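You operate a simulated robot arm through the tools that you are given. There is no shell and no other tool.

The job below is to be done with a simulated robot arm. You get a single attempt, and the scene is never put back.

JOB
Clean the 80 dents reed in the brush cleaner and stand it back in its rack.
Fine: switch the cleaner off before you open the lid; leave the lid open and the other reeds alone.

The check looks at the end state, three seconds after you hand in, the way a careful person would. Anything else that was tipped, shoved, dropped, spilled or broken makes it a failure. A push-on lid holds only when it is set on centred and level and pressed home; a screw cap is set on level and turned clockwise until tight.

ROBOT AND FRAMES
A 7-joint arm with a two-finger parallel gripper, fixed in place. Base frame: the origin is on the floor under the middle of its stand, x ahead of it, y to its left, z up. Readings come in mm, degrees, newtons and seconds.
With the tool pointing down near the work surface it reaches from about 300 to 700 mm from the base axis. Its first joint turns from -66.0 to 66.0 degrees. Payload 1.57 kg.
Tool frame: the origin (TCP) lies between the finger pads and is the grasp point; the fingertips stand 30 mm ahead of it; z points along the fingers, y is the line along which they close. Largest opening 110 mm; finger width 24, thickness 12; the body of the gripper, 48 by 112 mm, starts 78 mm behind the TCP.
Orientation is that of the tool frame in the base frame, as a unit quaternion [w, x, y, z]. With the fingers straight down and closing along the base's y, the tool's x points along the base's -x, its y along +y and its z along -z.

CONTROLS
- The arm moves only by the tool drive_tool. Its argument "steps" is a list of rows, each a list of 7 numbers: the finger opening in mm, from 0 to 110, then the shift along the tool's x, y, z in mm, then the turn, a rotation vector about the tool's x, y, z in degrees. In form: [[jaw, dx, dy, dz, ax, ay, az], ...]. A call has 1 to 20 rows; each row shifts and turns the commanded pose from where the row before left it, along the tool's axes as they then stand. A row lasts 0.2 s, in which the tool goes at most 50 mm and 8.6 degrees; a call with a longer step from one row to the next is refused whole, and so is a gripper value outside its range. A pose out of reach is approached as far as the arm can. The call stops where the force on the tool passes 40 N (or 10 N more than at its start, if that is more) or the arm is blocked; 0.2 s more then pass. The fingers move at their own pace (about 108 mm/s each) and stop on an object; they squeeze with about 36 N. The grip force told is the motor's: it shows also when the fingers shut on nothing. Time passes only in rows, and 0.2 s behind the last, so rows that do not move let the fingers close. It gives the time, the measured TCP pose, the force on the tool (base axes), the opening and the grip force at its end, in the units of the frame above (readings bear some noise), with the torque about the TCP (base axes, N m) and any sound that the robot's microphone picked up, and new pictures: "pictures" is both (left out), scene, wrist or none.
- Cameras (640 x 400 px; columns grow to the right, rows downward): "scene" is fixed at [181.3, -404.2, 1409.4]; the picture's right is [0.60, -0.80, 0.00], its down [-0.41, -0.31, -0.86] and it looks along [0.69, 0.52, -0.51] (base axes); focal length 251 px, centre (320, 200). "wrist" rides on the gripper at [70, 16, -141] in the tool frame; the picture's right is [-0.23, 0.97, 0.00], its down [-0.86, -0.20, -0.48] and it looks along [-0.47, -0.11, 0.88] (tool axes); focal length 222 px, centre (320, 200). There is no depth. A picture from a camera that has moved, and an enlarged one, comes with that camera's place and axes in the base frame and with its lens.
- enlarge(camera, box): a new picture of the part [left, top, right, bottom] of that camera's present view, enlarged. No time passes.
- sign_off(): hands the job in; it is judged then, once.

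Nothing tells you positions but the pictures and the camera data. Unless the task says otherwise, let go and move clear before handing in.

The tools are called after "Call:" by a JSON object that holds its "api" and its "payload". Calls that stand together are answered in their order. drive_tool: Moves the arm, as the interface text tells. Its arguments: {"type":"object","properties":{"steps":{"type":"array","items":{"type":"array","items":{"type":"number"}}},"pictures":{"type":"string","enum":["both","scene","wrist","none"]}},"required":["steps"]} The other tools are called the same way: enlarge (camera, box) takes an enlarged picture of a part of a camera's view; sign_off () hands the job in.

At the start:

```text
time: 0.0
eef_pos: [358.5, -34.8, 1312.9]
orientation: [0.0, 0.0, 1.0, 0.0]
contact_force: [-0.5, -0.1, 0.7]
moment: [-0.01, 0.0, -0.01]
grip_width: 109.8
gripper_force: 0.1
```

scene: 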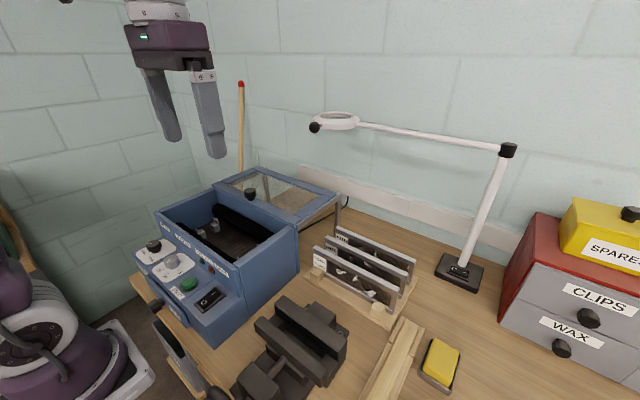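
wrist: 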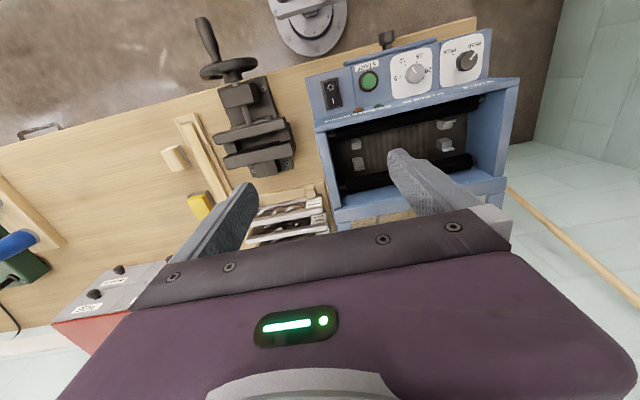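

I see a blue brush cleaner with its lid open, a control panel at its front, and a small rack with reeds behind and to the right. I'll look closer at the controls and the reeds before moving.

Call:
{"api": "enlarge", "payload": {"camera": "scene", "box": [130, 160, 350, 330]}}

Call:
{"api": "enlarge", "payload": {"camera": "scene", "box": [290, 215, 440, 330]}}

Call:
{"api": "enlarge", "payload": {"camera": "wrist", "box": [300, 20, 530, 240]}}

Call:
{"api": "enlarge", "payload": {"camera": "scene", "box": [130, 225, 240, 320]}}

```text
2.35 times, centred on (240, 245) of scene
camera zoom: at [181.3, -404.2, 1409.4], right [0.6, -0.8, 0.0], down [-0.41, -0.31, -0.86], along [0.69, 0.52, -0.51], focal length 590 px, centre (508, 94)
```

zoom: 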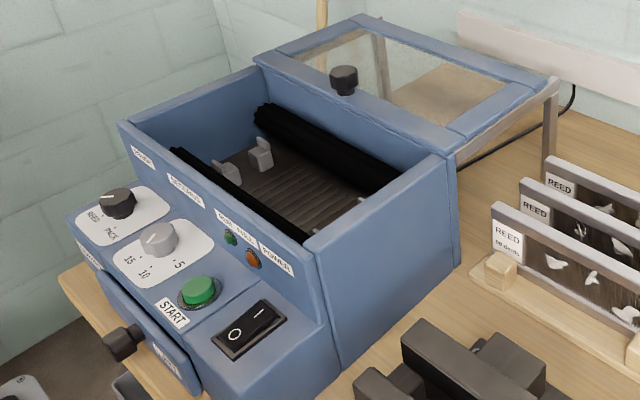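

```text
3.48 times, centred on (365, 272) of scene
camera zoom: at [181.3, -404.2, 1409.4], right [0.6, -0.8, 0.0], down [-0.41, -0.31, -0.86], along [0.69, 0.52, -0.51], focal length 872 px, centre (164, -52)
```

zoom: 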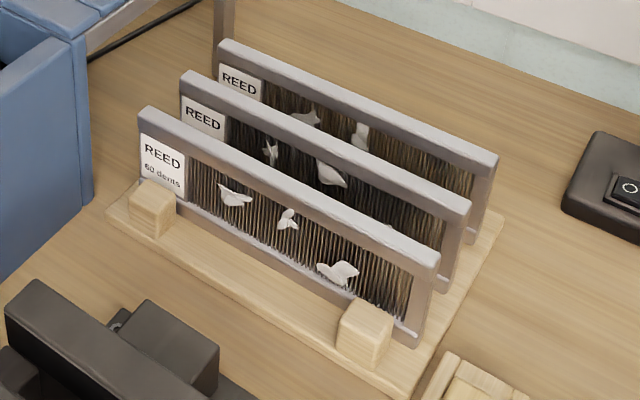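

```text
1.82 times, centred on (415, 130) of wrist
camera zoom: at [288.8, -18.4, 1453.0], right [0.23, 0.97, 0.0], down [0.86, -0.2, 0.48], along [0.47, -0.11, -0.88], focal length 404 px, centre (147, 327)
```

zoom: 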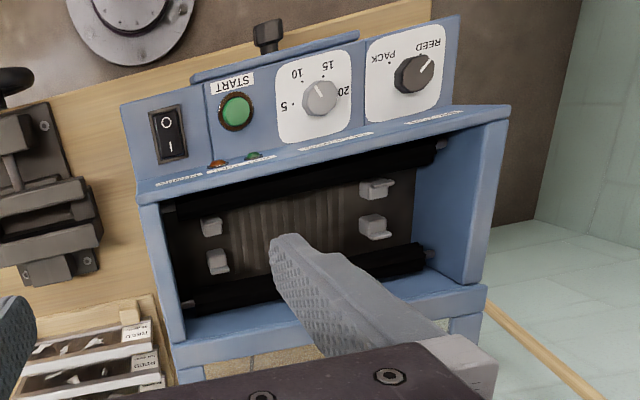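

```text
4.21 times, centred on (185, 272) of scene
camera zoom: at [181.3, -404.2, 1409.4], right [0.6, -0.8, 0.0], down [-0.41, -0.31, -0.86], along [0.69, 0.52, -0.51], focal length 1055 px, centre (888, -105)
```

zoom: 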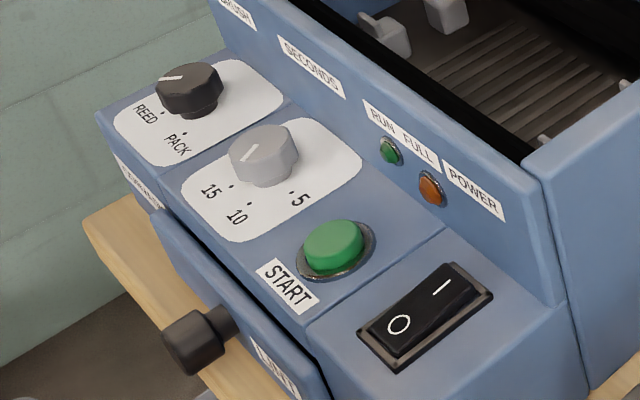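

The cleaner's controls sit along its near edge: POWER rocker around (323,0,949), START about (317,74,956), SECONDS knob about (323,157,970) and BRUSH selector about (324,247,973). I'll look closer at the reeds and the rest of the bench next.

Call:
{"api": "enlarge", "payload": {"camera": "wrist", "box": [230, 180, 340, 250]}}

Call:
{"api": "enlarge", "payload": {"camera": "scene", "box": [480, 180, 640, 390]}}

Call:
{"api": "enlarge", "payload": {"camera": "scene", "box": [130, 280, 480, 400]}}

Call:
{"api": "enlarge", "payload": {"camera": "wrist", "box": [0, 0, 330, 250]}}

```text
5.71 times, centred on (285, 215) of wrist
camera zoom: at [288.8, -18.4, 1453.0], right [0.23, 0.97, 0.0], down [0.86, -0.2, 0.48], along [0.47, -0.11, -0.88], focal length 1269 px, centre (520, 114)
```

zoom: 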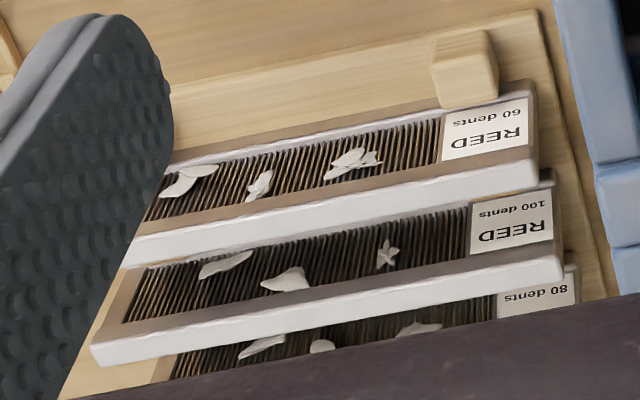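

```text
1.90 times, centred on (560, 285) of scene
camera zoom: at [181.3, -404.2, 1409.4], right [0.6, -0.8, 0.0], down [-0.41, -0.31, -0.86], along [0.69, 0.52, -0.51], focal length 477 px, centre (-137, 38)
```

zoom: 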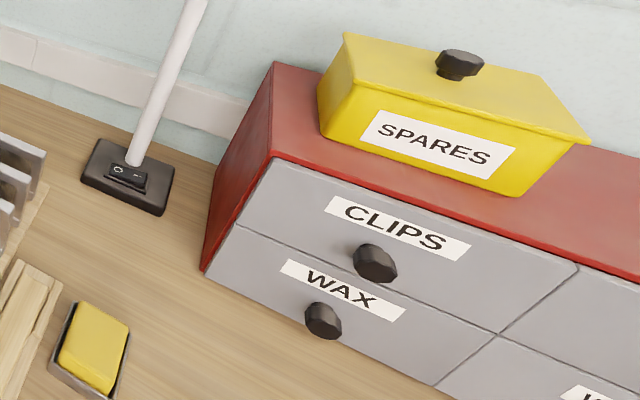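

```text
1.83 times, centred on (305, 340) of scene
camera zoom: at [181.3, -404.2, 1409.4], right [0.6, -0.8, 0.0], down [-0.41, -0.31, -0.86], along [0.69, 0.52, -0.51], focal length 458 px, centre (347, -56)
```

zoom: 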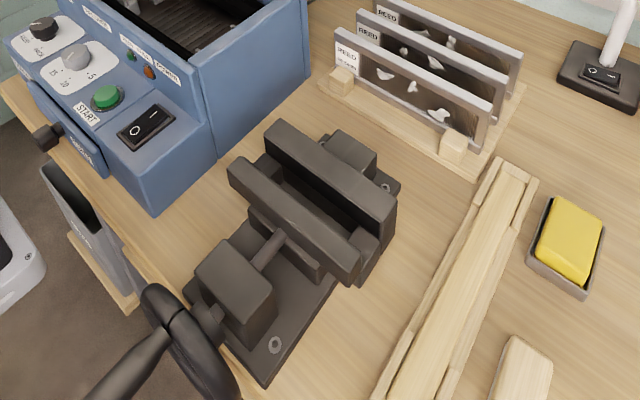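

```text
1.60 times, centred on (165, 125) of wrist
camera zoom: at [288.8, -18.4, 1453.0], right [0.23, 0.97, 0.0], down [0.86, -0.2, 0.48], along [0.47, -0.11, -0.88], focal length 355 px, centre (568, 320)
```

zoom: 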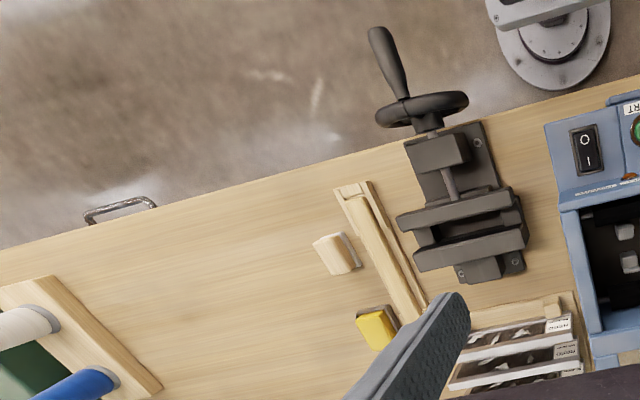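

The reeds are, from front to back, 60, 100 and 80 dents, so the target is the rearmost, with its top bar around (692, -81..-317, 957). Next I'll move over the panel to read the knobs and see into the chamber.

Call:
{"api": "drive_tool", "payload": {"steps": [[109, -3.5, 26, 32, 0, 0, 0], [109, -3.5, 26, 32, 0, 0, 0], [109, -3.5, 26, 32, 0, 0, 0], [109, -3.5, 26, 32, 0, 0, 0], [109, -3.5, 26, 32, 0, 0, 0], [109, -3.5, 26, 32, 0, 0, 0], [109, 0, 0, 0, 0, 0, 0]], "pictures": "both"}}

```text
time: 1.6
eef_pos: [379.6, 118.3, 1119.0]
orientation: [0.0, 0.001, 1.0, 0.0]
contact_force: [-0.3, 0.2, 0.3]
moment: [-0.01, -0.01, 0.0]
grip_width: 109.1
gripper_force: 0.0
camera wrist: at [309.5, 135.9, 1259.8], right [0.23, 0.97, 0.0], down [0.85, -0.2, 0.48], along [0.47, -0.11, -0.88], focal length 222 px, centre (320, 200)
```

scene: 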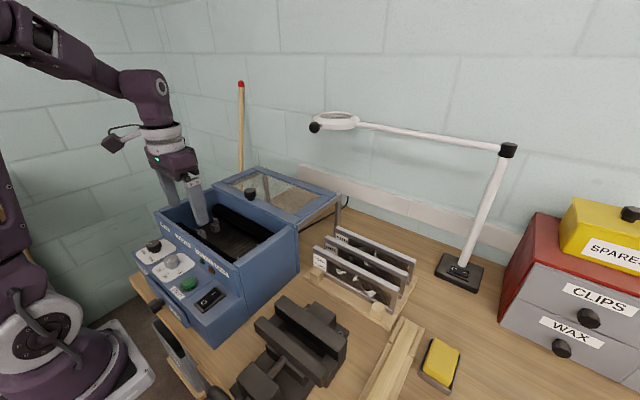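
wrist: 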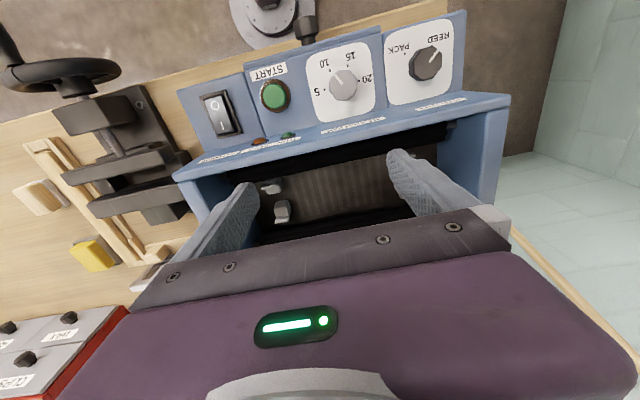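

Call:
{"api": "enlarge", "payload": {"camera": "wrist", "box": [300, 10, 470, 125]}}

Call:
{"api": "enlarge", "payload": {"camera": "wrist", "box": [180, 50, 310, 150]}}

Call:
{"api": "enlarge", "payload": {"camera": "wrist", "box": [230, 120, 450, 250]}}

Call:
{"api": "enlarge", "payload": {"camera": "wrist", "box": [180, 90, 520, 180]}}

```text
3.48 times, centred on (385, 68) of wrist
camera zoom: at [309.5, 135.9, 1259.8], right [0.23, 0.97, 0.0], down [0.85, -0.2, 0.48], along [0.47, -0.11, -0.88], focal length 773 px, centre (94, 661)
```

zoom: 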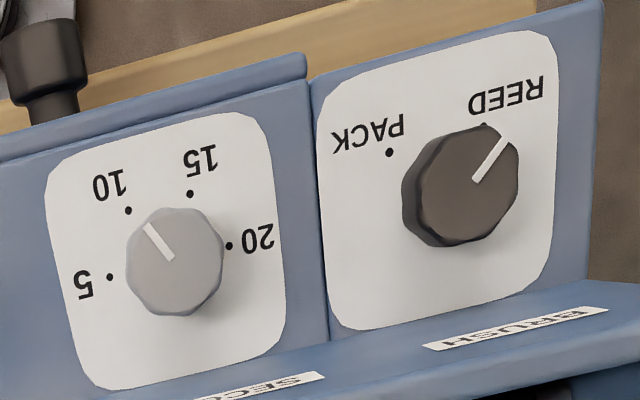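

```text
4.00 times, centred on (245, 100) of wrist
camera zoom: at [309.5, 135.9, 1259.8], right [0.23, 0.97, 0.0], down [0.85, -0.2, 0.48], along [0.47, -0.11, -0.88], focal length 888 px, centre (620, 600)
```

zoom: 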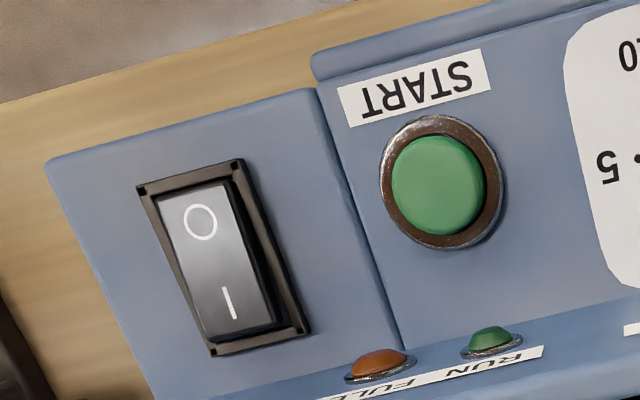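

```text
2.91 times, centred on (340, 185) of wrist
camera zoom: at [309.5, 135.9, 1259.8], right [0.23, 0.97, 0.0], down [0.85, -0.2, 0.48], along [0.47, -0.11, -0.88], focal length 646 px, centre (262, 244)
```

zoom: 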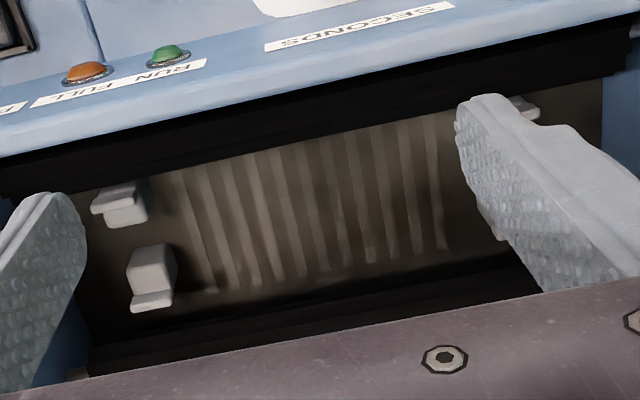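

```text
1.88 times, centred on (350, 135) of wrist
camera zoom: at [309.5, 135.9, 1259.8], right [0.23, 0.97, 0.0], down [0.85, -0.2, 0.48], along [0.47, -0.11, -0.88], focal length 418 px, centre (264, 322)
```

zoom: 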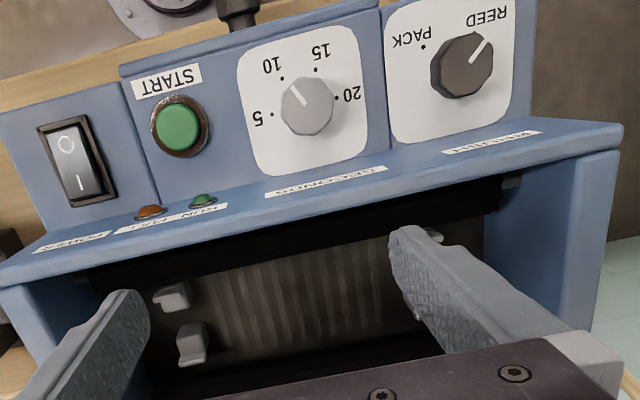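

The BRUSH selector points at REED, the SECONDS knob points at about 10, and the rocker's O side looks to be the active one. Now I'll look straight down into the chamber to see the holders.

Call:
{"api": "drive_tool", "payload": {"steps": [[109, -30, 0, -20, 0, 0, 0], [109, -30, 0, -20, 0, 0, 0], [109, -30, 0, -20, 0, 0, 0], [109, -30, 0, -20, 0, 0, 0], [109, -30, 0, 0, 0, 0, 0], [109, 0, 0, 0, 0, 0, 0]], "pictures": "wrist"}}

```text
time: 3.0
eef_pos: [528.6, 120.7, 1201.8]
orientation: [-0.001, 0.001, 1.0, 0.001]
contact_force: [0.5, 0.6, 0.2]
moment: [-0.01, 0.02, -0.01]
grip_width: 108.9
gripper_force: 0.1
camera wrist: at [458.5, 137.3, 1341.1], right [0.23, 0.97, 0.0], down [0.86, -0.2, 0.48], along [0.47, -0.11, -0.88], focal length 222 px, centre (320, 200)
```

wrist: 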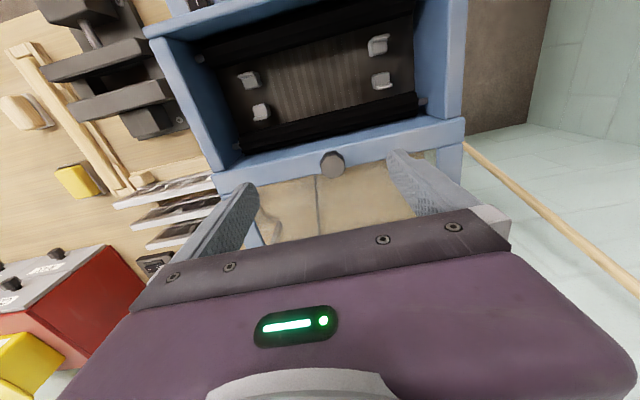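

Call:
{"api": "enlarge", "payload": {"camera": "wrist", "box": [180, 0, 450, 170]}}

Call:
{"api": "enlarge", "payload": {"camera": "wrist", "box": [225, 50, 295, 140]}}

Call:
{"api": "enlarge", "payload": {"camera": "wrist", "box": [350, 20, 430, 110]}}

Call:
{"api": "enlarge", "payload": {"camera": "scene", "box": [150, 150, 360, 290]}}

```text
2.35 times, centred on (315, 85) of wrist
camera zoom: at [458.5, 137.3, 1341.1], right [0.23, 0.97, 0.0], down [0.86, -0.2, 0.48], along [0.47, -0.11, -0.88], focal length 523 px, centre (332, 471)
```

zoom: 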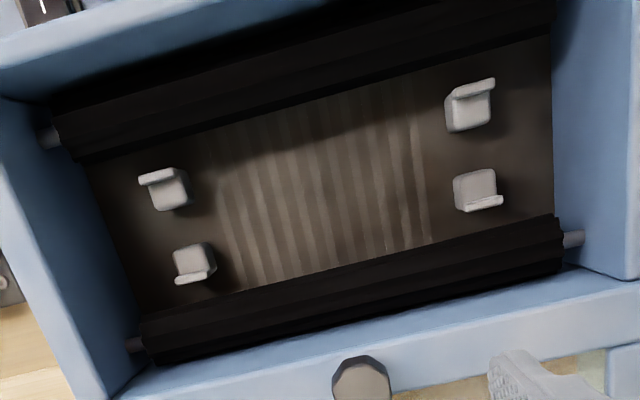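

```text
4.44 times, centred on (260, 95) of wrist
camera zoom: at [458.5, 137.3, 1341.1], right [0.23, 0.97, 0.0], down [0.86, -0.2, 0.48], along [0.47, -0.11, -0.88], focal length 987 px, centre (587, 667)
```

zoom: 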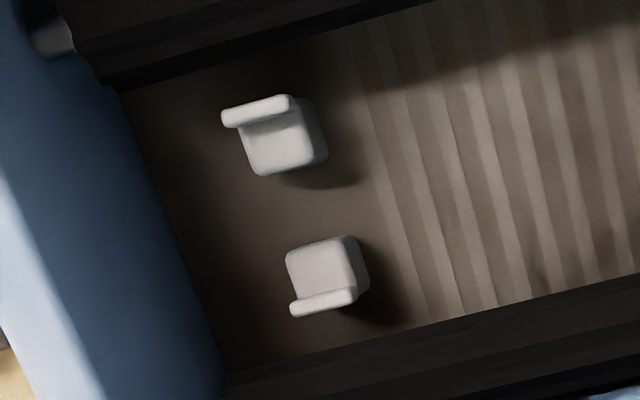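

```text
4.44 times, centred on (390, 65) of wrist
camera zoom: at [458.5, 137.3, 1341.1], right [0.23, 0.97, 0.0], down [0.86, -0.2, 0.48], along [0.47, -0.11, -0.88], focal length 987 px, centre (9, 800)
```

zoom: 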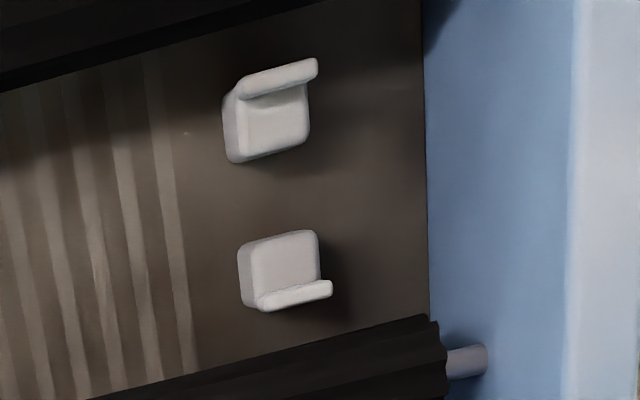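

```text
2.86 times, centred on (255, 220) of scene
camera zoom: at [181.3, -404.2, 1409.4], right [0.6, -0.8, 0.0], down [-0.41, -0.31, -0.86], along [0.69, 0.52, -0.51], focal length 716 px, centre (506, 143)
```

zoom: 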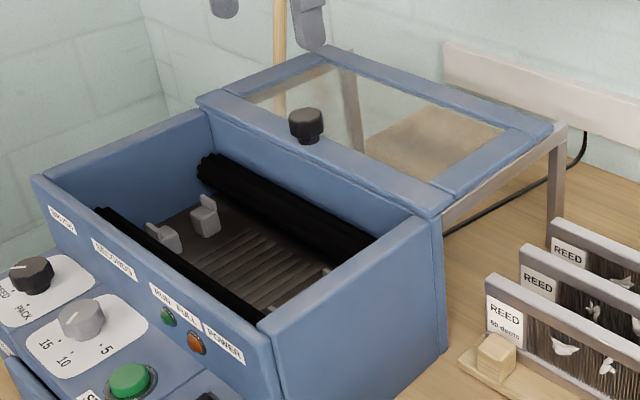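

The chamber holds four blocks, each with a raised lip on its outer side, between two brush rollers. I need to judge whether the reed lies flat on them or stands between them, so I'll zoom in further.

Call:
{"api": "enlarge", "payload": {"camera": "scene", "box": [190, 210, 240, 245]}}

Call:
{"api": "enlarge", "payload": {"camera": "scene", "box": [305, 225, 420, 320]}}

Call:
{"api": "enlarge", "payload": {"camera": "wrist", "box": [110, 160, 240, 260]}}

```text
11.43 times, centred on (215, 228) of scene
camera zoom: at [181.3, -404.2, 1409.4], right [0.6, -0.8, 0.0], down [-0.41, -0.31, -0.86], along [0.69, 0.52, -0.51], focal length 2864 px, centre (1520, -114)
```

zoom: 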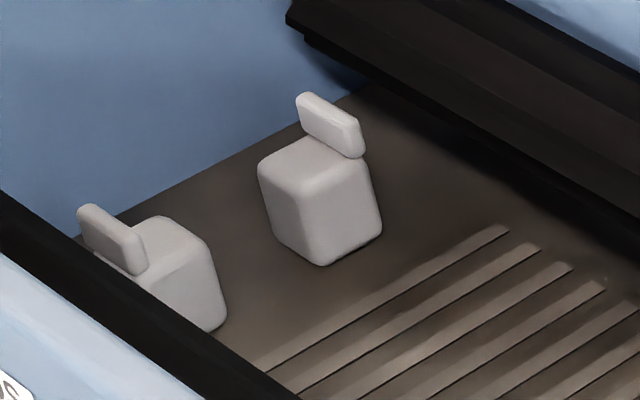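

```text
4.21 times, centred on (362, 272) of scene
camera zoom: at [181.3, -404.2, 1409.4], right [0.6, -0.8, 0.0], down [-0.41, -0.31, -0.86], along [0.69, 0.52, -0.51], focal length 1055 px, centre (141, -105)
```

zoom: 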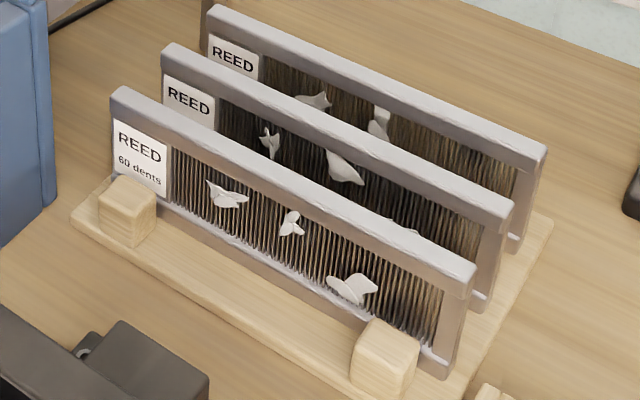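

```text
4.00 times, centred on (175, 210) of wrist
camera zoom: at [458.5, 137.3, 1341.1], right [0.23, 0.97, 0.0], down [0.86, -0.2, 0.48], along [0.47, -0.11, -0.88], focal length 888 px, centre (900, 160)
```

zoom: 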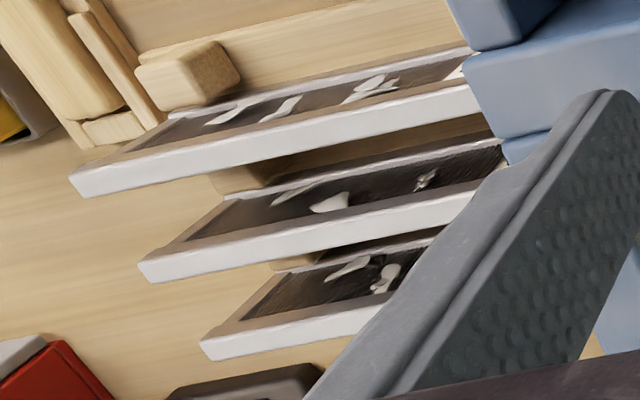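

The holders look like four posts with outer lips about 60 mm apart. I need the reed's exact size to know how it sits, so I'll zoom in on the reed ends and rack blocks.

Call:
{"api": "enlarge", "payload": {"camera": "scene", "box": [380, 250, 425, 325]}}

Call:
{"api": "enlarge", "payload": {"camera": "scene", "box": [305, 222, 360, 285]}}

Call:
{"api": "enlarge", "payload": {"camera": "wrist", "box": [105, 160, 175, 255]}}

```text
5.33 times, centred on (402, 288) of scene
camera zoom: at [181.3, -404.2, 1409.4], right [0.6, -0.8, 0.0], down [-0.41, -0.31, -0.86], along [0.69, 0.52, -0.51], focal length 1336 px, centre (-120, -267)
```

zoom: 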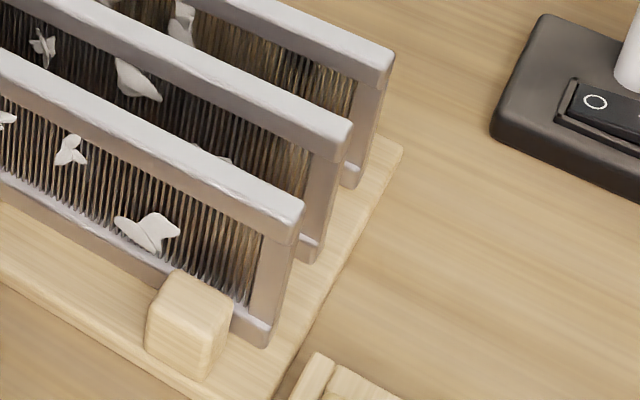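

```text
6.35 times, centred on (332, 254) of scene
camera zoom: at [181.3, -404.2, 1409.4], right [0.6, -0.8, 0.0], down [-0.41, -0.31, -0.86], along [0.69, 0.52, -0.51], focal length 1591 px, centre (241, -140)
```

zoom: 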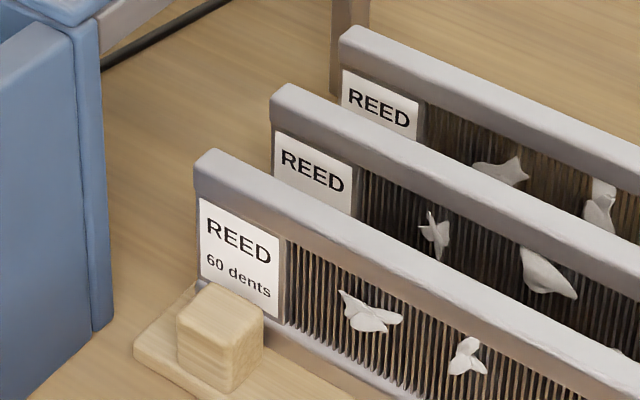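

```text
4.21 times, centred on (140, 208) of wrist
camera zoom: at [458.5, 137.3, 1341.1], right [0.23, 0.97, 0.0], down [0.86, -0.2, 0.48], along [0.47, -0.11, -0.88], focal length 935 px, centre (1078, 168)
```

zoom: 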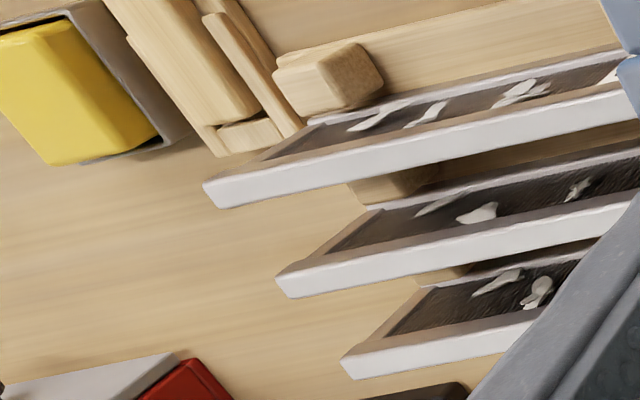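

The reed measures about 239 × 74 × 14 mm. I'll rotate the tool 90° so the fingers close along x, then tilt it for a closer oblique view of the holders.

Call:
{"api": "drive_tool", "payload": {"steps": [[109, 0, 0, 0, 0, 0, 8.2], [109, 0, 0, 0, 0, 0, 8.2], [109, 0, 0, 0, 0, 0, 8.2], [109, 0, 0, 0, 0, 0, 8.2], [109, 0, 0, 0, 0, 0, 8.2], [109, 0, 0, 0, 0, 0, 8.2], [109, 0, 0, 0, 0, 0, 8.2], [109, 0, 0, 0, 0, 0, 8.2], [109, 0, 0, 0, 0, 0, 8.2], [109, 0, 0, 0, 0, 0, 8.2], [109, 0, 0, 0, 0, 0, 8.0], [109, 0, 0, 0, 0, -7, 0], [109, 0, 0, 0, 0, -7, 0], [109, 0, 0, 0, 0, -7, 0], [109, 0, 0, 0, 0, -7, 0], [109, 0, 0, 0, 0, -7, 0], [109, 2, -28, 30, 0, 0, 0], [109, 2, -28, 30, 0, 0, 0], [109, 2, -28, 30, 0, 0, 0], [109, 0, 0, 0, 0, 0, 0]], "pictures": "both"}}

```text
time: 7.2
eef_pos: [443.2, 73.1, 1123.2]
orientation: [0.213, 0.674, 0.675, -0.211]
contact_force: [-0.8, -0.2, 0.2]
moment: [0.02, -0.01, 0.03]
grip_width: 109.0
gripper_force: 0.2
camera wrist: at [458.7, 212.2, 1198.3], right [0.97, -0.19, 0.13], down [-0.2, -0.43, 0.88], along [-0.11, -0.89, -0.45], focal length 222 px, centre (320, 200)
```

scene: 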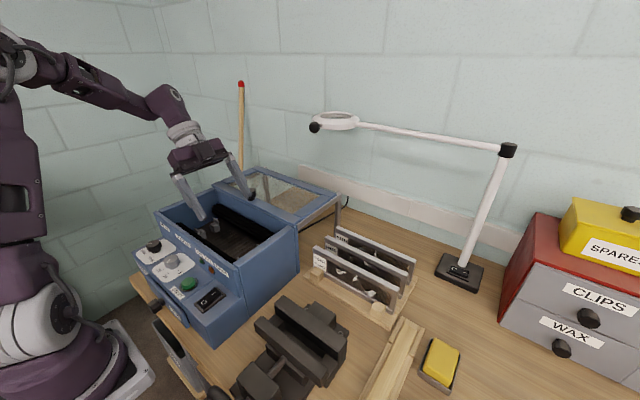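
wrist: 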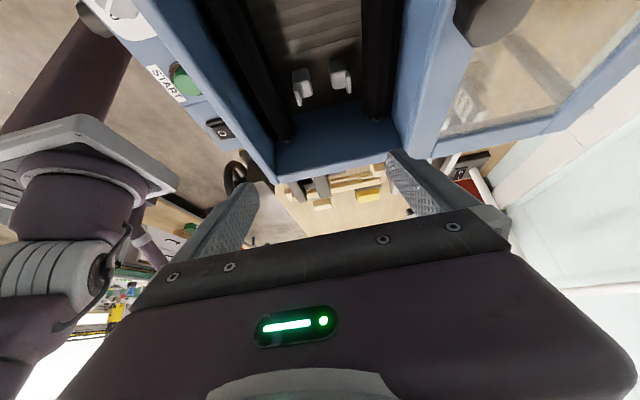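

Call:
{"api": "enlarge", "payload": {"camera": "wrist", "box": [270, 40, 380, 140]}}

Call:
{"api": "enlarge", "payload": {"camera": "wrist", "box": [380, 0, 640, 180]}}

```text
4.00 times, centred on (325, 90) of wrist
camera zoom: at [458.7, 212.2, 1198.3], right [0.97, -0.19, 0.13], down [-0.2, -0.43, 0.88], along [-0.11, -0.89, -0.45], focal length 888 px, centre (300, 640)
```

zoom: 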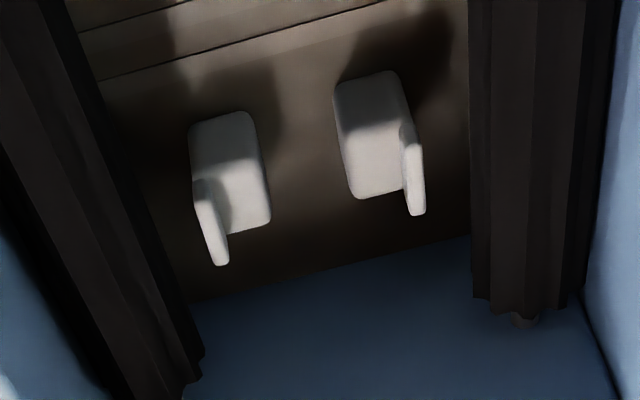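

```text
2.22 times, centred on (510, 90) of wrist
camera zoom: at [458.7, 212.2, 1198.3], right [0.97, -0.19, 0.13], down [-0.2, -0.43, 0.88], along [-0.11, -0.89, -0.45], focal length 494 px, centre (-102, 444)
```

zoom: 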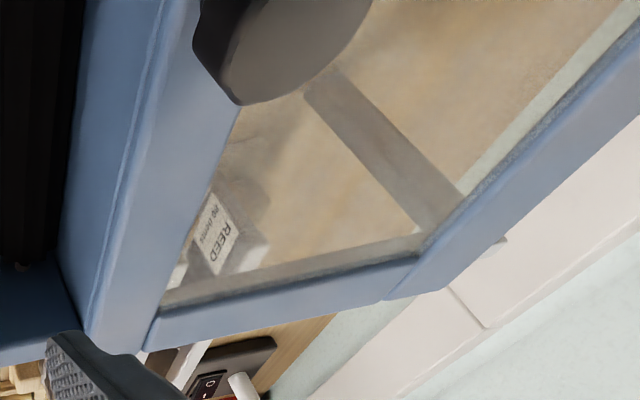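

The posts carry lips on their outer sides, with about 25 mm between the inner faces of the front and rear posts. I'll raise up, level the tool and go over the rack to measure the reeds and check the reach.

Call:
{"api": "drive_tool", "payload": {"steps": [[109, 0, 0, -40, 0, 0, 0], [109, 0, 0, -40, 0, 0, 0], [109, 0, 0, 0, 0, 7, 0], [109, 0, 0, 0, 0, 7, 0], [109, 0, 0, 0, 0, 7, 0], [109, 0, 0, 0, 0, 7, 0], [109, 0, 0, 0, 0, 7, 0], [109, -36, 26, 4, 0, 0, 0], [109, -36, 26, 4, 0, 0, 0], [109, -36, 26, 4, 0, 0, 0], [109, -36, 26, 4, 0, 0, 0], [109, -36, 26, 4, 0, 0, 0], [109, -36, 26, 4, 0, 0, 0], [109, -36, 26, 4, 0, 0, 0], [109, -36, 26, 4, 0, 0, 0], [109, -20, 26, 4, 0, 0, 0], [109, 0, 0, 0, 0, 0, 0]], "pictures": "both"}}

```text
time: 10.8
eef_pos: [614.1, -135.8, 1146.8]
orientation: [0.0, 0.707, 0.707, 0.0]
contact_force: [-0.1, -1.0, -1.1]
moment: [0.02, -0.01, 0.0]
grip_width: 108.7
gripper_force: 0.0
out of reach, approached as far as the arm can: row 14, 15, 16
camera wrist: at [629.9, -65.0, 1287.3], right [0.97, -0.23, 0.0], down [-0.2, -0.86, 0.48], along [-0.11, -0.47, -0.88], focal length 222 px, centre (320, 200)
```

scene: 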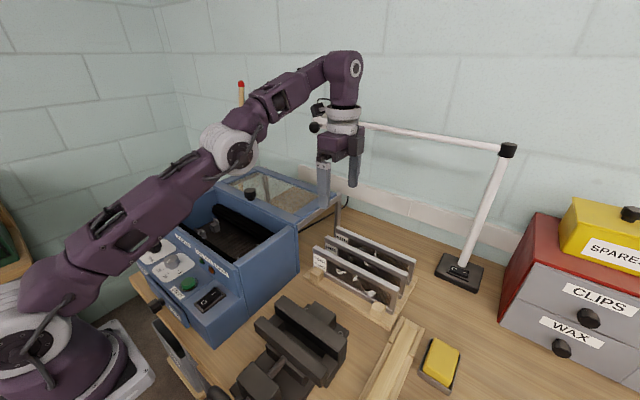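
wrist: 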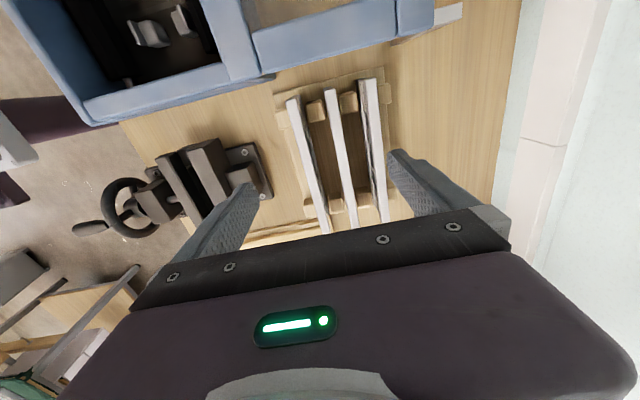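

Call:
{"api": "enlarge", "payload": {"camera": "wrist", "box": [265, 60, 405, 240]}}

Call:
{"api": "enlarge", "payload": {"camera": "wrist", "box": [270, 65, 400, 145]}}

Call:
{"api": "enlarge", "payload": {"camera": "wrist", "box": [300, 165, 400, 240]}}

```text
2.22 times, centred on (335, 150) of wrist
camera zoom: at [629.9, -65.0, 1287.3], right [0.97, -0.23, 0.0], down [-0.2, -0.86, 0.48], along [-0.11, -0.47, -0.88], focal length 494 px, centre (287, 311)
```

zoom: 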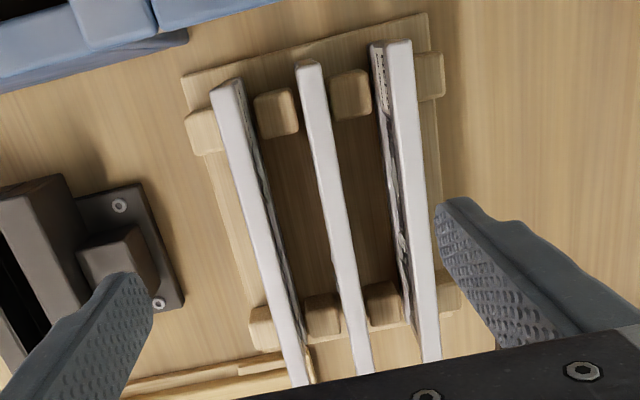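

```text
4.92 times, centred on (335, 105) of wrist
camera zoom: at [629.9, -65.0, 1287.3], right [0.97, -0.23, 0.0], down [-0.2, -0.86, 0.48], along [-0.11, -0.47, -0.88], focal length 1094 px, centre (246, 668)
```

zoom: 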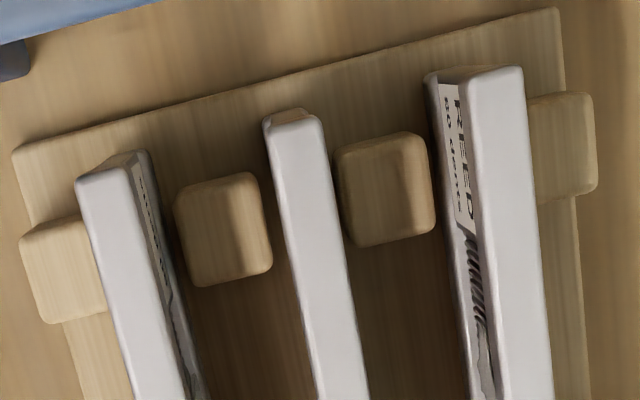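

```text
5.33 times, centred on (350, 202) of wrist
camera zoom: at [629.9, -65.0, 1287.3], right [0.97, -0.23, 0.0], down [-0.2, -0.86, 0.48], along [-0.11, -0.47, -0.88], focal length 1185 px, centre (160, 187)
```

zoom: 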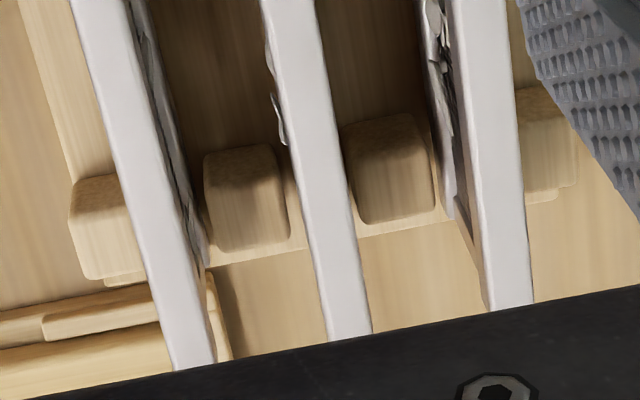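

The rack blocks leave the reeds about 6 mm of play on each side, the same as the holders in the machine. The reed therefore stands upright between the posts. The rear reed is at x≈695, near my reach limit, so I'll back off and swing the tool 180° to put the camera on the other side.

Call:
{"api": "drive_tool", "payload": {"steps": [[109, 30, -30, -10, 0, 0, 0], [109, 30, -30, -10, 0, 0, 0], [109, 20, -20, -10, 0, 0, 0], [109, 0, 0, 0, 0, 0, 0]], "pictures": "none"}}

```text
time: 11.8
eef_pos: [535.3, -54.8, 1176.0]
orientation: [0.001, 0.707, 0.707, 0.0]
contact_force: [-0.6, 0.6, -0.4]
moment: [0.0, 0.01, -0.01]
grip_width: 109.1
gripper_force: 0.1
```

Call:
{"api": "drive_tool", "payload": {"steps": [[60, 0, 0, 0, 0, 0, -8.2], [60, 0, 0, 0, 0, 0, -8.2], [60, 0, 0, 0, 0, 0, -8.2], [60, 0, 0, 0, 0, 0, -8.2], [60, 0, 0, 0, 0, 0, -8.2], [60, 0, 0, 0, 0, 0, -8.2], [60, 0, 0, 0, 0, 0, -8.2], [60, 0, 0, 0, 0, 0, -8.2], [60, 0, 0, 0, 0, 0, -8.2], [60, 0, 0, 0, 0, 0, -8.2], [60, 0, 0, 0, 0, 0, -8.2], [60, 0, 0, 0, 0, 0, -8.2], [60, 0, 0, 0, 0, 0, -8.2], [60, 0, 0, 0, 0, 0, -8.2], [60, 0, 0, 0, 0, 0, -8.2], [60, 0, 0, 0, 0, 0, -8.2], [60, 0, 0, 0, 0, 0, -8.2], [60, 0, 0, 0, 0, 0, -8.2], [60, 0, 0, 0, 0, 0, -8.2], [60, 0, 0, 0, 0, 0, -8.2]], "pictures": "none"}}

Call:
{"api": "drive_tool", "payload": {"steps": [[60, 0, 0, 0, 0, 0, -8.0], [60, 0, 0, 0, 0, 0, -8.0], [60, 0, 0, 0, 0, 0, 0]], "pictures": "both"}}

```text
time: 16.0
eef_pos: [534.8, -54.9, 1175.8]
orientation: [0.0, -0.603, 0.798, 0.0]
contact_force: [0.1, 0.2, 0.4]
moment: [0.01, 0.01, -0.01]
grip_width: 59.9
gripper_force: 0.0
```

```text
time: 16.8
eef_pos: [534.8, -55.5, 1176.7]
orientation: [0.0, 0.707, -0.707, 0.0]
contact_force: [-0.5, 0.1, -0.4]
moment: [0.03, -0.03, 0.03]
grip_width: 60.1
gripper_force: 0.1
camera wrist: at [518.5, -123.4, 1317.2], right [-0.97, 0.23, 0.0], down [0.2, 0.86, 0.48], along [0.11, 0.47, -0.88], focal length 222 px, centre (320, 200)
```

scene: 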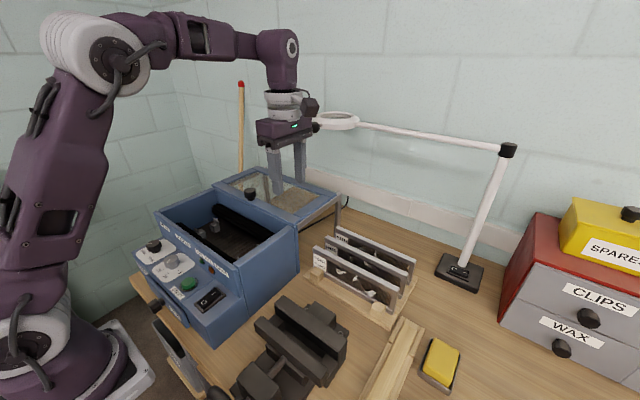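
wrist: 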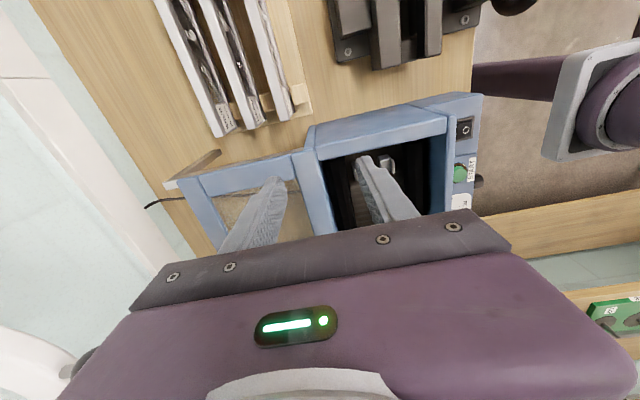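

Call:
{"api": "enlarge", "payload": {"camera": "wrist", "box": [150, 0, 310, 140]}}

Call:
{"api": "enlarge", "payload": {"camera": "scene", "box": [200, 80, 360, 220]}}

```text
2.86 times, centred on (230, 70) of wrist
camera zoom: at [518.5, -123.4, 1317.2], right [-0.97, 0.23, 0.0], down [0.2, 0.86, 0.48], along [0.11, 0.47, -0.88], focal length 635 px, centre (577, 571)
```

zoom: 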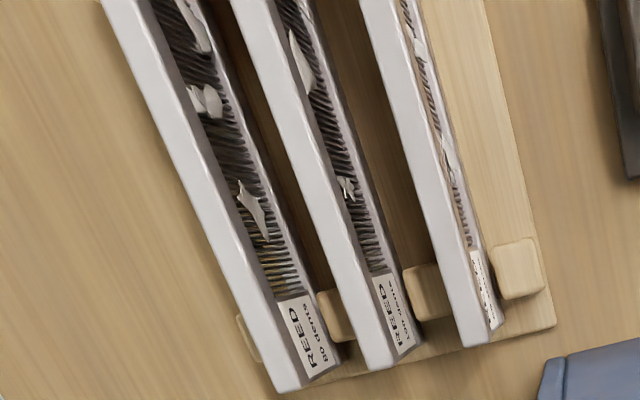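

```text
2.86 times, centred on (280, 150) of scene
camera zoom: at [181.3, -404.2, 1409.4], right [0.6, -0.8, 0.0], down [-0.41, -0.31, -0.86], along [0.69, 0.52, -0.51], focal length 716 px, centre (434, 343)
```

zoom: 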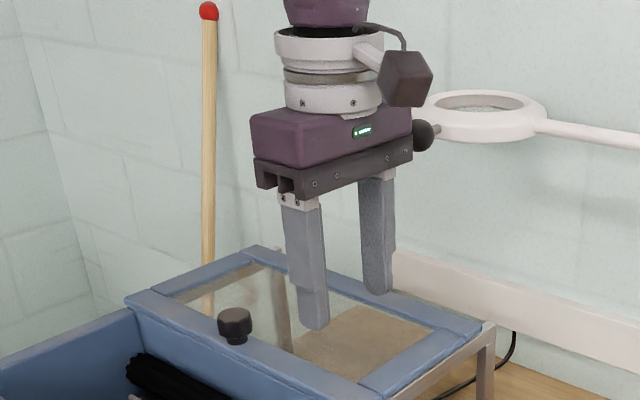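

The -90° orientation works and keeps the camera clear. The reed furthest back reads 80 dents. Next I'll tilt about 25° toward the rack and move above its top bar.

Call:
{"api": "drive_tool", "payload": {"steps": [[50, 0, 0, 0, 0, 8.4, 0], [50, 0, 0, 0, 0, 8.3, 0], [50, 0, 0, 0, 0, 8.3, 0], [50, 3.4, -13, 37.4, 0, 0, 0], [50, 3.4, -13, 37.4, 0, 0, 0], [50, 3.4, -13, 37.4, 0, 0, 0], [50, 3.4, -13, 37.4, 0, 0, 0], [50, 3.4, -13, 37.4, 0, 0, 0], [50, 0, -31, 0, 0, 0, 0], [50, 0, -31, 0, 0, 0, 0], [50, 0, -31, 0, 0, 0, 0], [50, 0, 0, 0, 0, 0, 0]], "pictures": "both"}}

```text
time: 19.4
eef_pos: [685.8, -147.8, 1013.6]
orientation: [-0.154, -0.69, 0.69, -0.153]
contact_force: [0.0, -0.1, 0.2]
moment: [0.02, -0.02, -0.01]
grip_width: 49.8
gripper_force: 0.0
out of reach, approached as far as the arm can: row 11
camera wrist: at [670.1, -150.5, 1168.7], right [-0.97, 0.21, -0.09], down [0.2, 0.98, 0.07], along [0.11, 0.05, -0.99], focal length 222 px, centre (320, 200)
```

scene: 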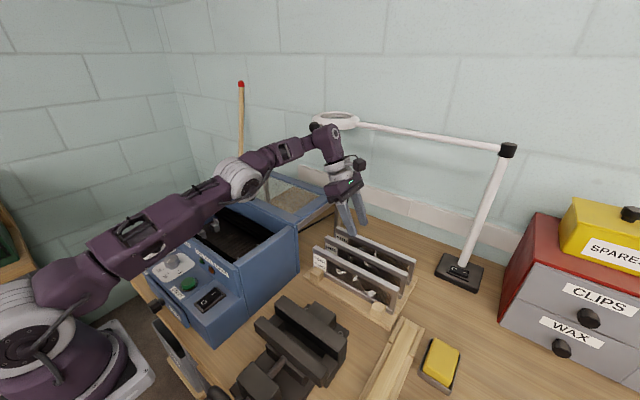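
wrist: 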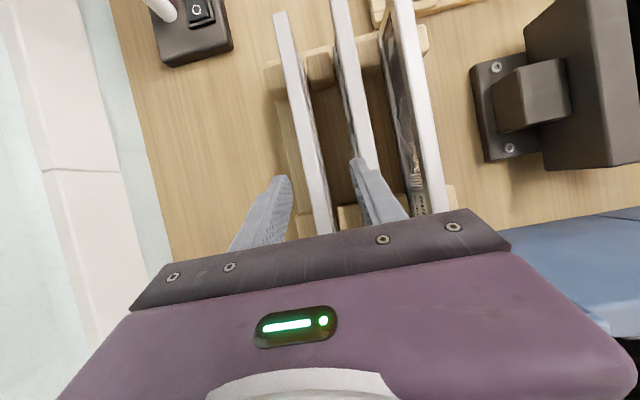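

Call:
{"api": "enlarge", "payload": {"camera": "wrist", "box": [230, 100, 430, 240]}}

Call:
{"api": "enlarge", "payload": {"camera": "scene", "box": [300, 110, 430, 310]}}

```text
2.86 times, centred on (330, 170) of wrist
camera zoom: at [670.1, -150.5, 1168.7], right [-0.97, 0.21, -0.09], down [0.2, 0.98, 0.07], along [0.11, 0.05, -0.99], focal length 635 px, centre (291, 286)
```

zoom: 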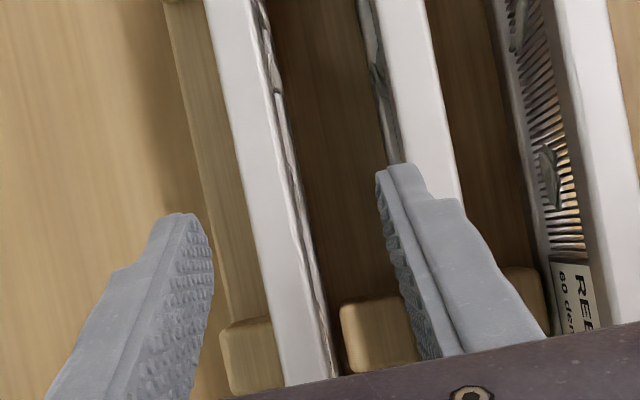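

```text
2.00 times, centred on (365, 210) of scene
camera zoom: at [181.3, -404.2, 1409.4], right [0.6, -0.8, 0.0], down [-0.41, -0.31, -0.86], along [0.69, 0.52, -0.51], focal length 501 px, centre (230, 180)
```

zoom: 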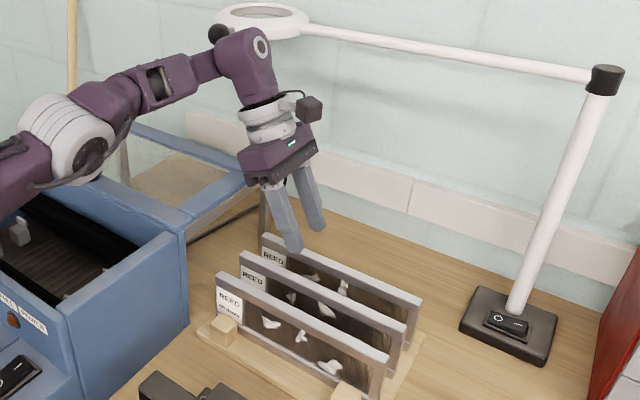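

The fingers already straddle the rear reed, whose top bar I now put at x≈697. I'll narrow the jaws, creep down and outward along the reach boundary, and check as I go.

Call:
{"api": "drive_tool", "payload": {"steps": [[40, -6, -3, 9.4, 0, 0, 0], [40, -6, -3, 9.4, 0, 0, 0], [40, 0, 0, 0, 0, 0, 0]], "pictures": "both"}}

Call:
{"api": "enlarge", "payload": {"camera": "wrist", "box": [230, 100, 430, 240]}}

```text
time: 20.2
eef_pos: [693.6, -145.7, 990.9]
orientation: [0.153, 0.691, -0.69, 0.153]
contact_force: [-0.2, -0.1, 0.8]
moment: [-0.03, -0.02, 0.03]
grip_width: 40.2
gripper_force: 0.0
camera wrist: at [676.8, -148.4, 1147.9], right [-0.97, 0.21, -0.1], down [0.2, 0.98, 0.07], along [0.11, 0.05, -0.99], focal length 222 px, centre (320, 200)
```

scene: 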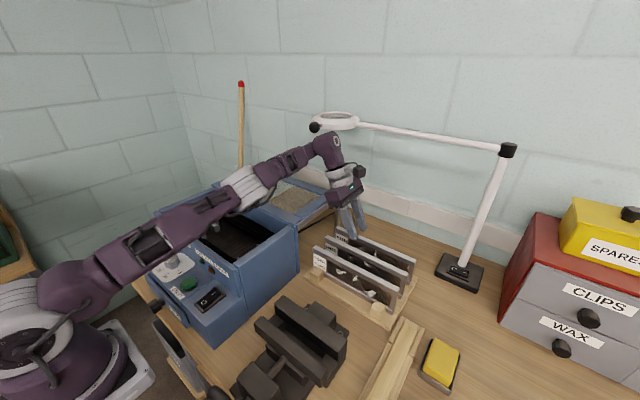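
wrist: 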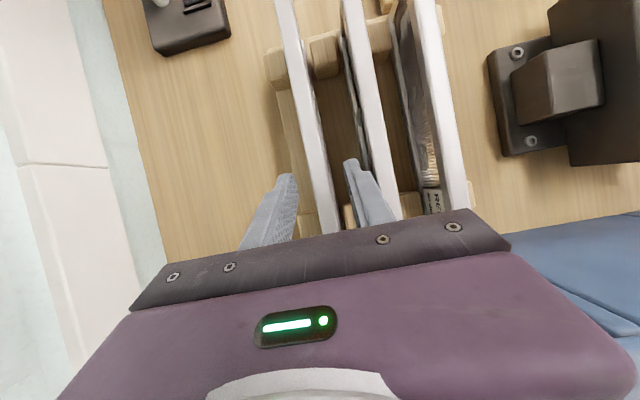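

```text
2.86 times, centred on (330, 170) of wrist
camera zoom: at [676.8, -148.4, 1147.9], right [-0.97, 0.21, -0.1], down [0.2, 0.98, 0.07], along [0.11, 0.05, -0.99], focal length 635 px, centre (291, 286)
```

zoom: 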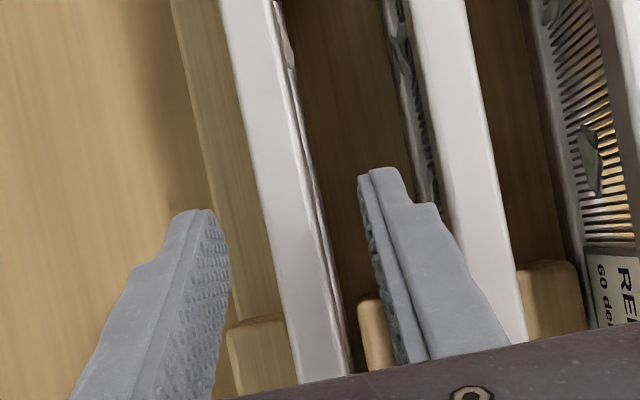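

The jaws are nearly centred on the reed (reed x≈696, tool x≈693.6). I'll descend straight down onto the top bar.

Call:
{"api": "drive_tool", "payload": {"steps": [[40, -4.7, -0.8, 10.2, 0, 0, 0], [40, -4.7, -0.8, 10.2, 0, 0, 0], [40, -4.7, -0.8, 10.2, 0, 0, 0], [40, -4.7, -0.2, 10.2, 0, 0, 0], [40, 0, 0, 0, 0, 0, 0]], "pictures": "both"}}

Call:
{"api": "enlarge", "payload": {"camera": "wrist", "box": [230, 100, 430, 240]}}

Call:
{"api": "enlarge", "payload": {"camera": "scene", "box": [300, 120, 430, 320]}}

```text
time: 21.4
eef_pos: [697.0, -147.0, 945.7]
orientation: [-0.153, -0.69, 0.691, -0.153]
contact_force: [0.0, -1.1, 0.3]
moment: [-0.01, 0.02, 0.01]
grip_width: 40.3
gripper_force: 0.1
camera wrist: at [679.2, -149.6, 1102.7], right [-0.97, 0.21, -0.1], down [0.2, 0.98, 0.07], along [0.11, 0.05, -0.99], focal length 222 px, centre (320, 200)
```

scene: 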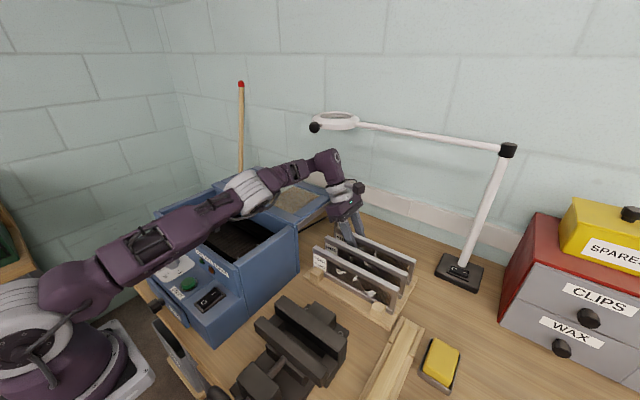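
wrist: 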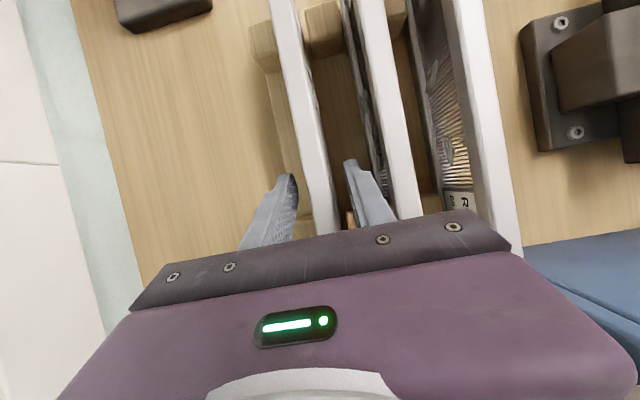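

```text
2.86 times, centred on (330, 170) of wrist
camera zoom: at [679.2, -149.6, 1102.7], right [-0.97, 0.21, -0.1], down [0.2, 0.98, 0.07], along [0.11, 0.05, -0.99], focal length 635 px, centre (291, 286)
```

zoom: 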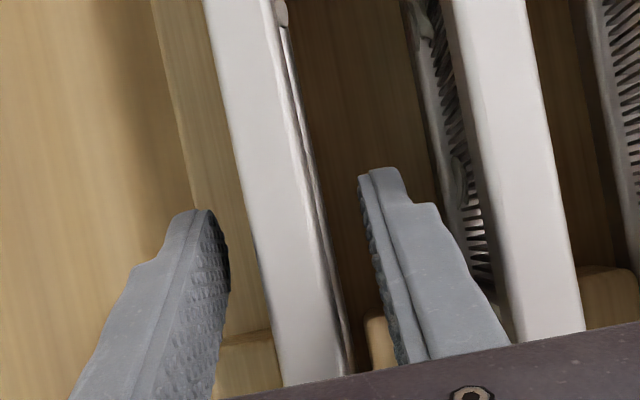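

```text
2.00 times, centred on (365, 220) of scene
camera zoom: at [181.3, -404.2, 1409.4], right [0.6, -0.8, 0.0], down [-0.41, -0.31, -0.86], along [0.69, 0.52, -0.51], focal length 501 px, centre (230, 160)
```

zoom: 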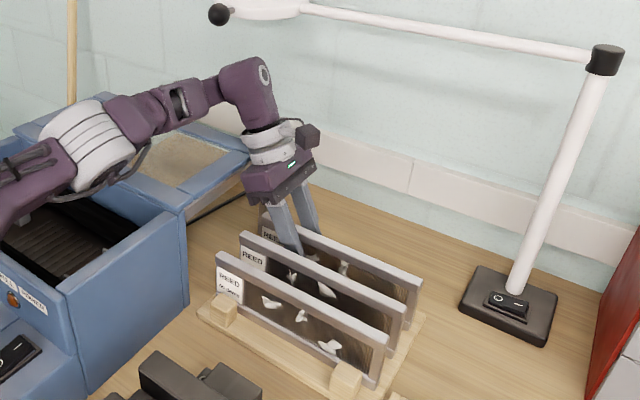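

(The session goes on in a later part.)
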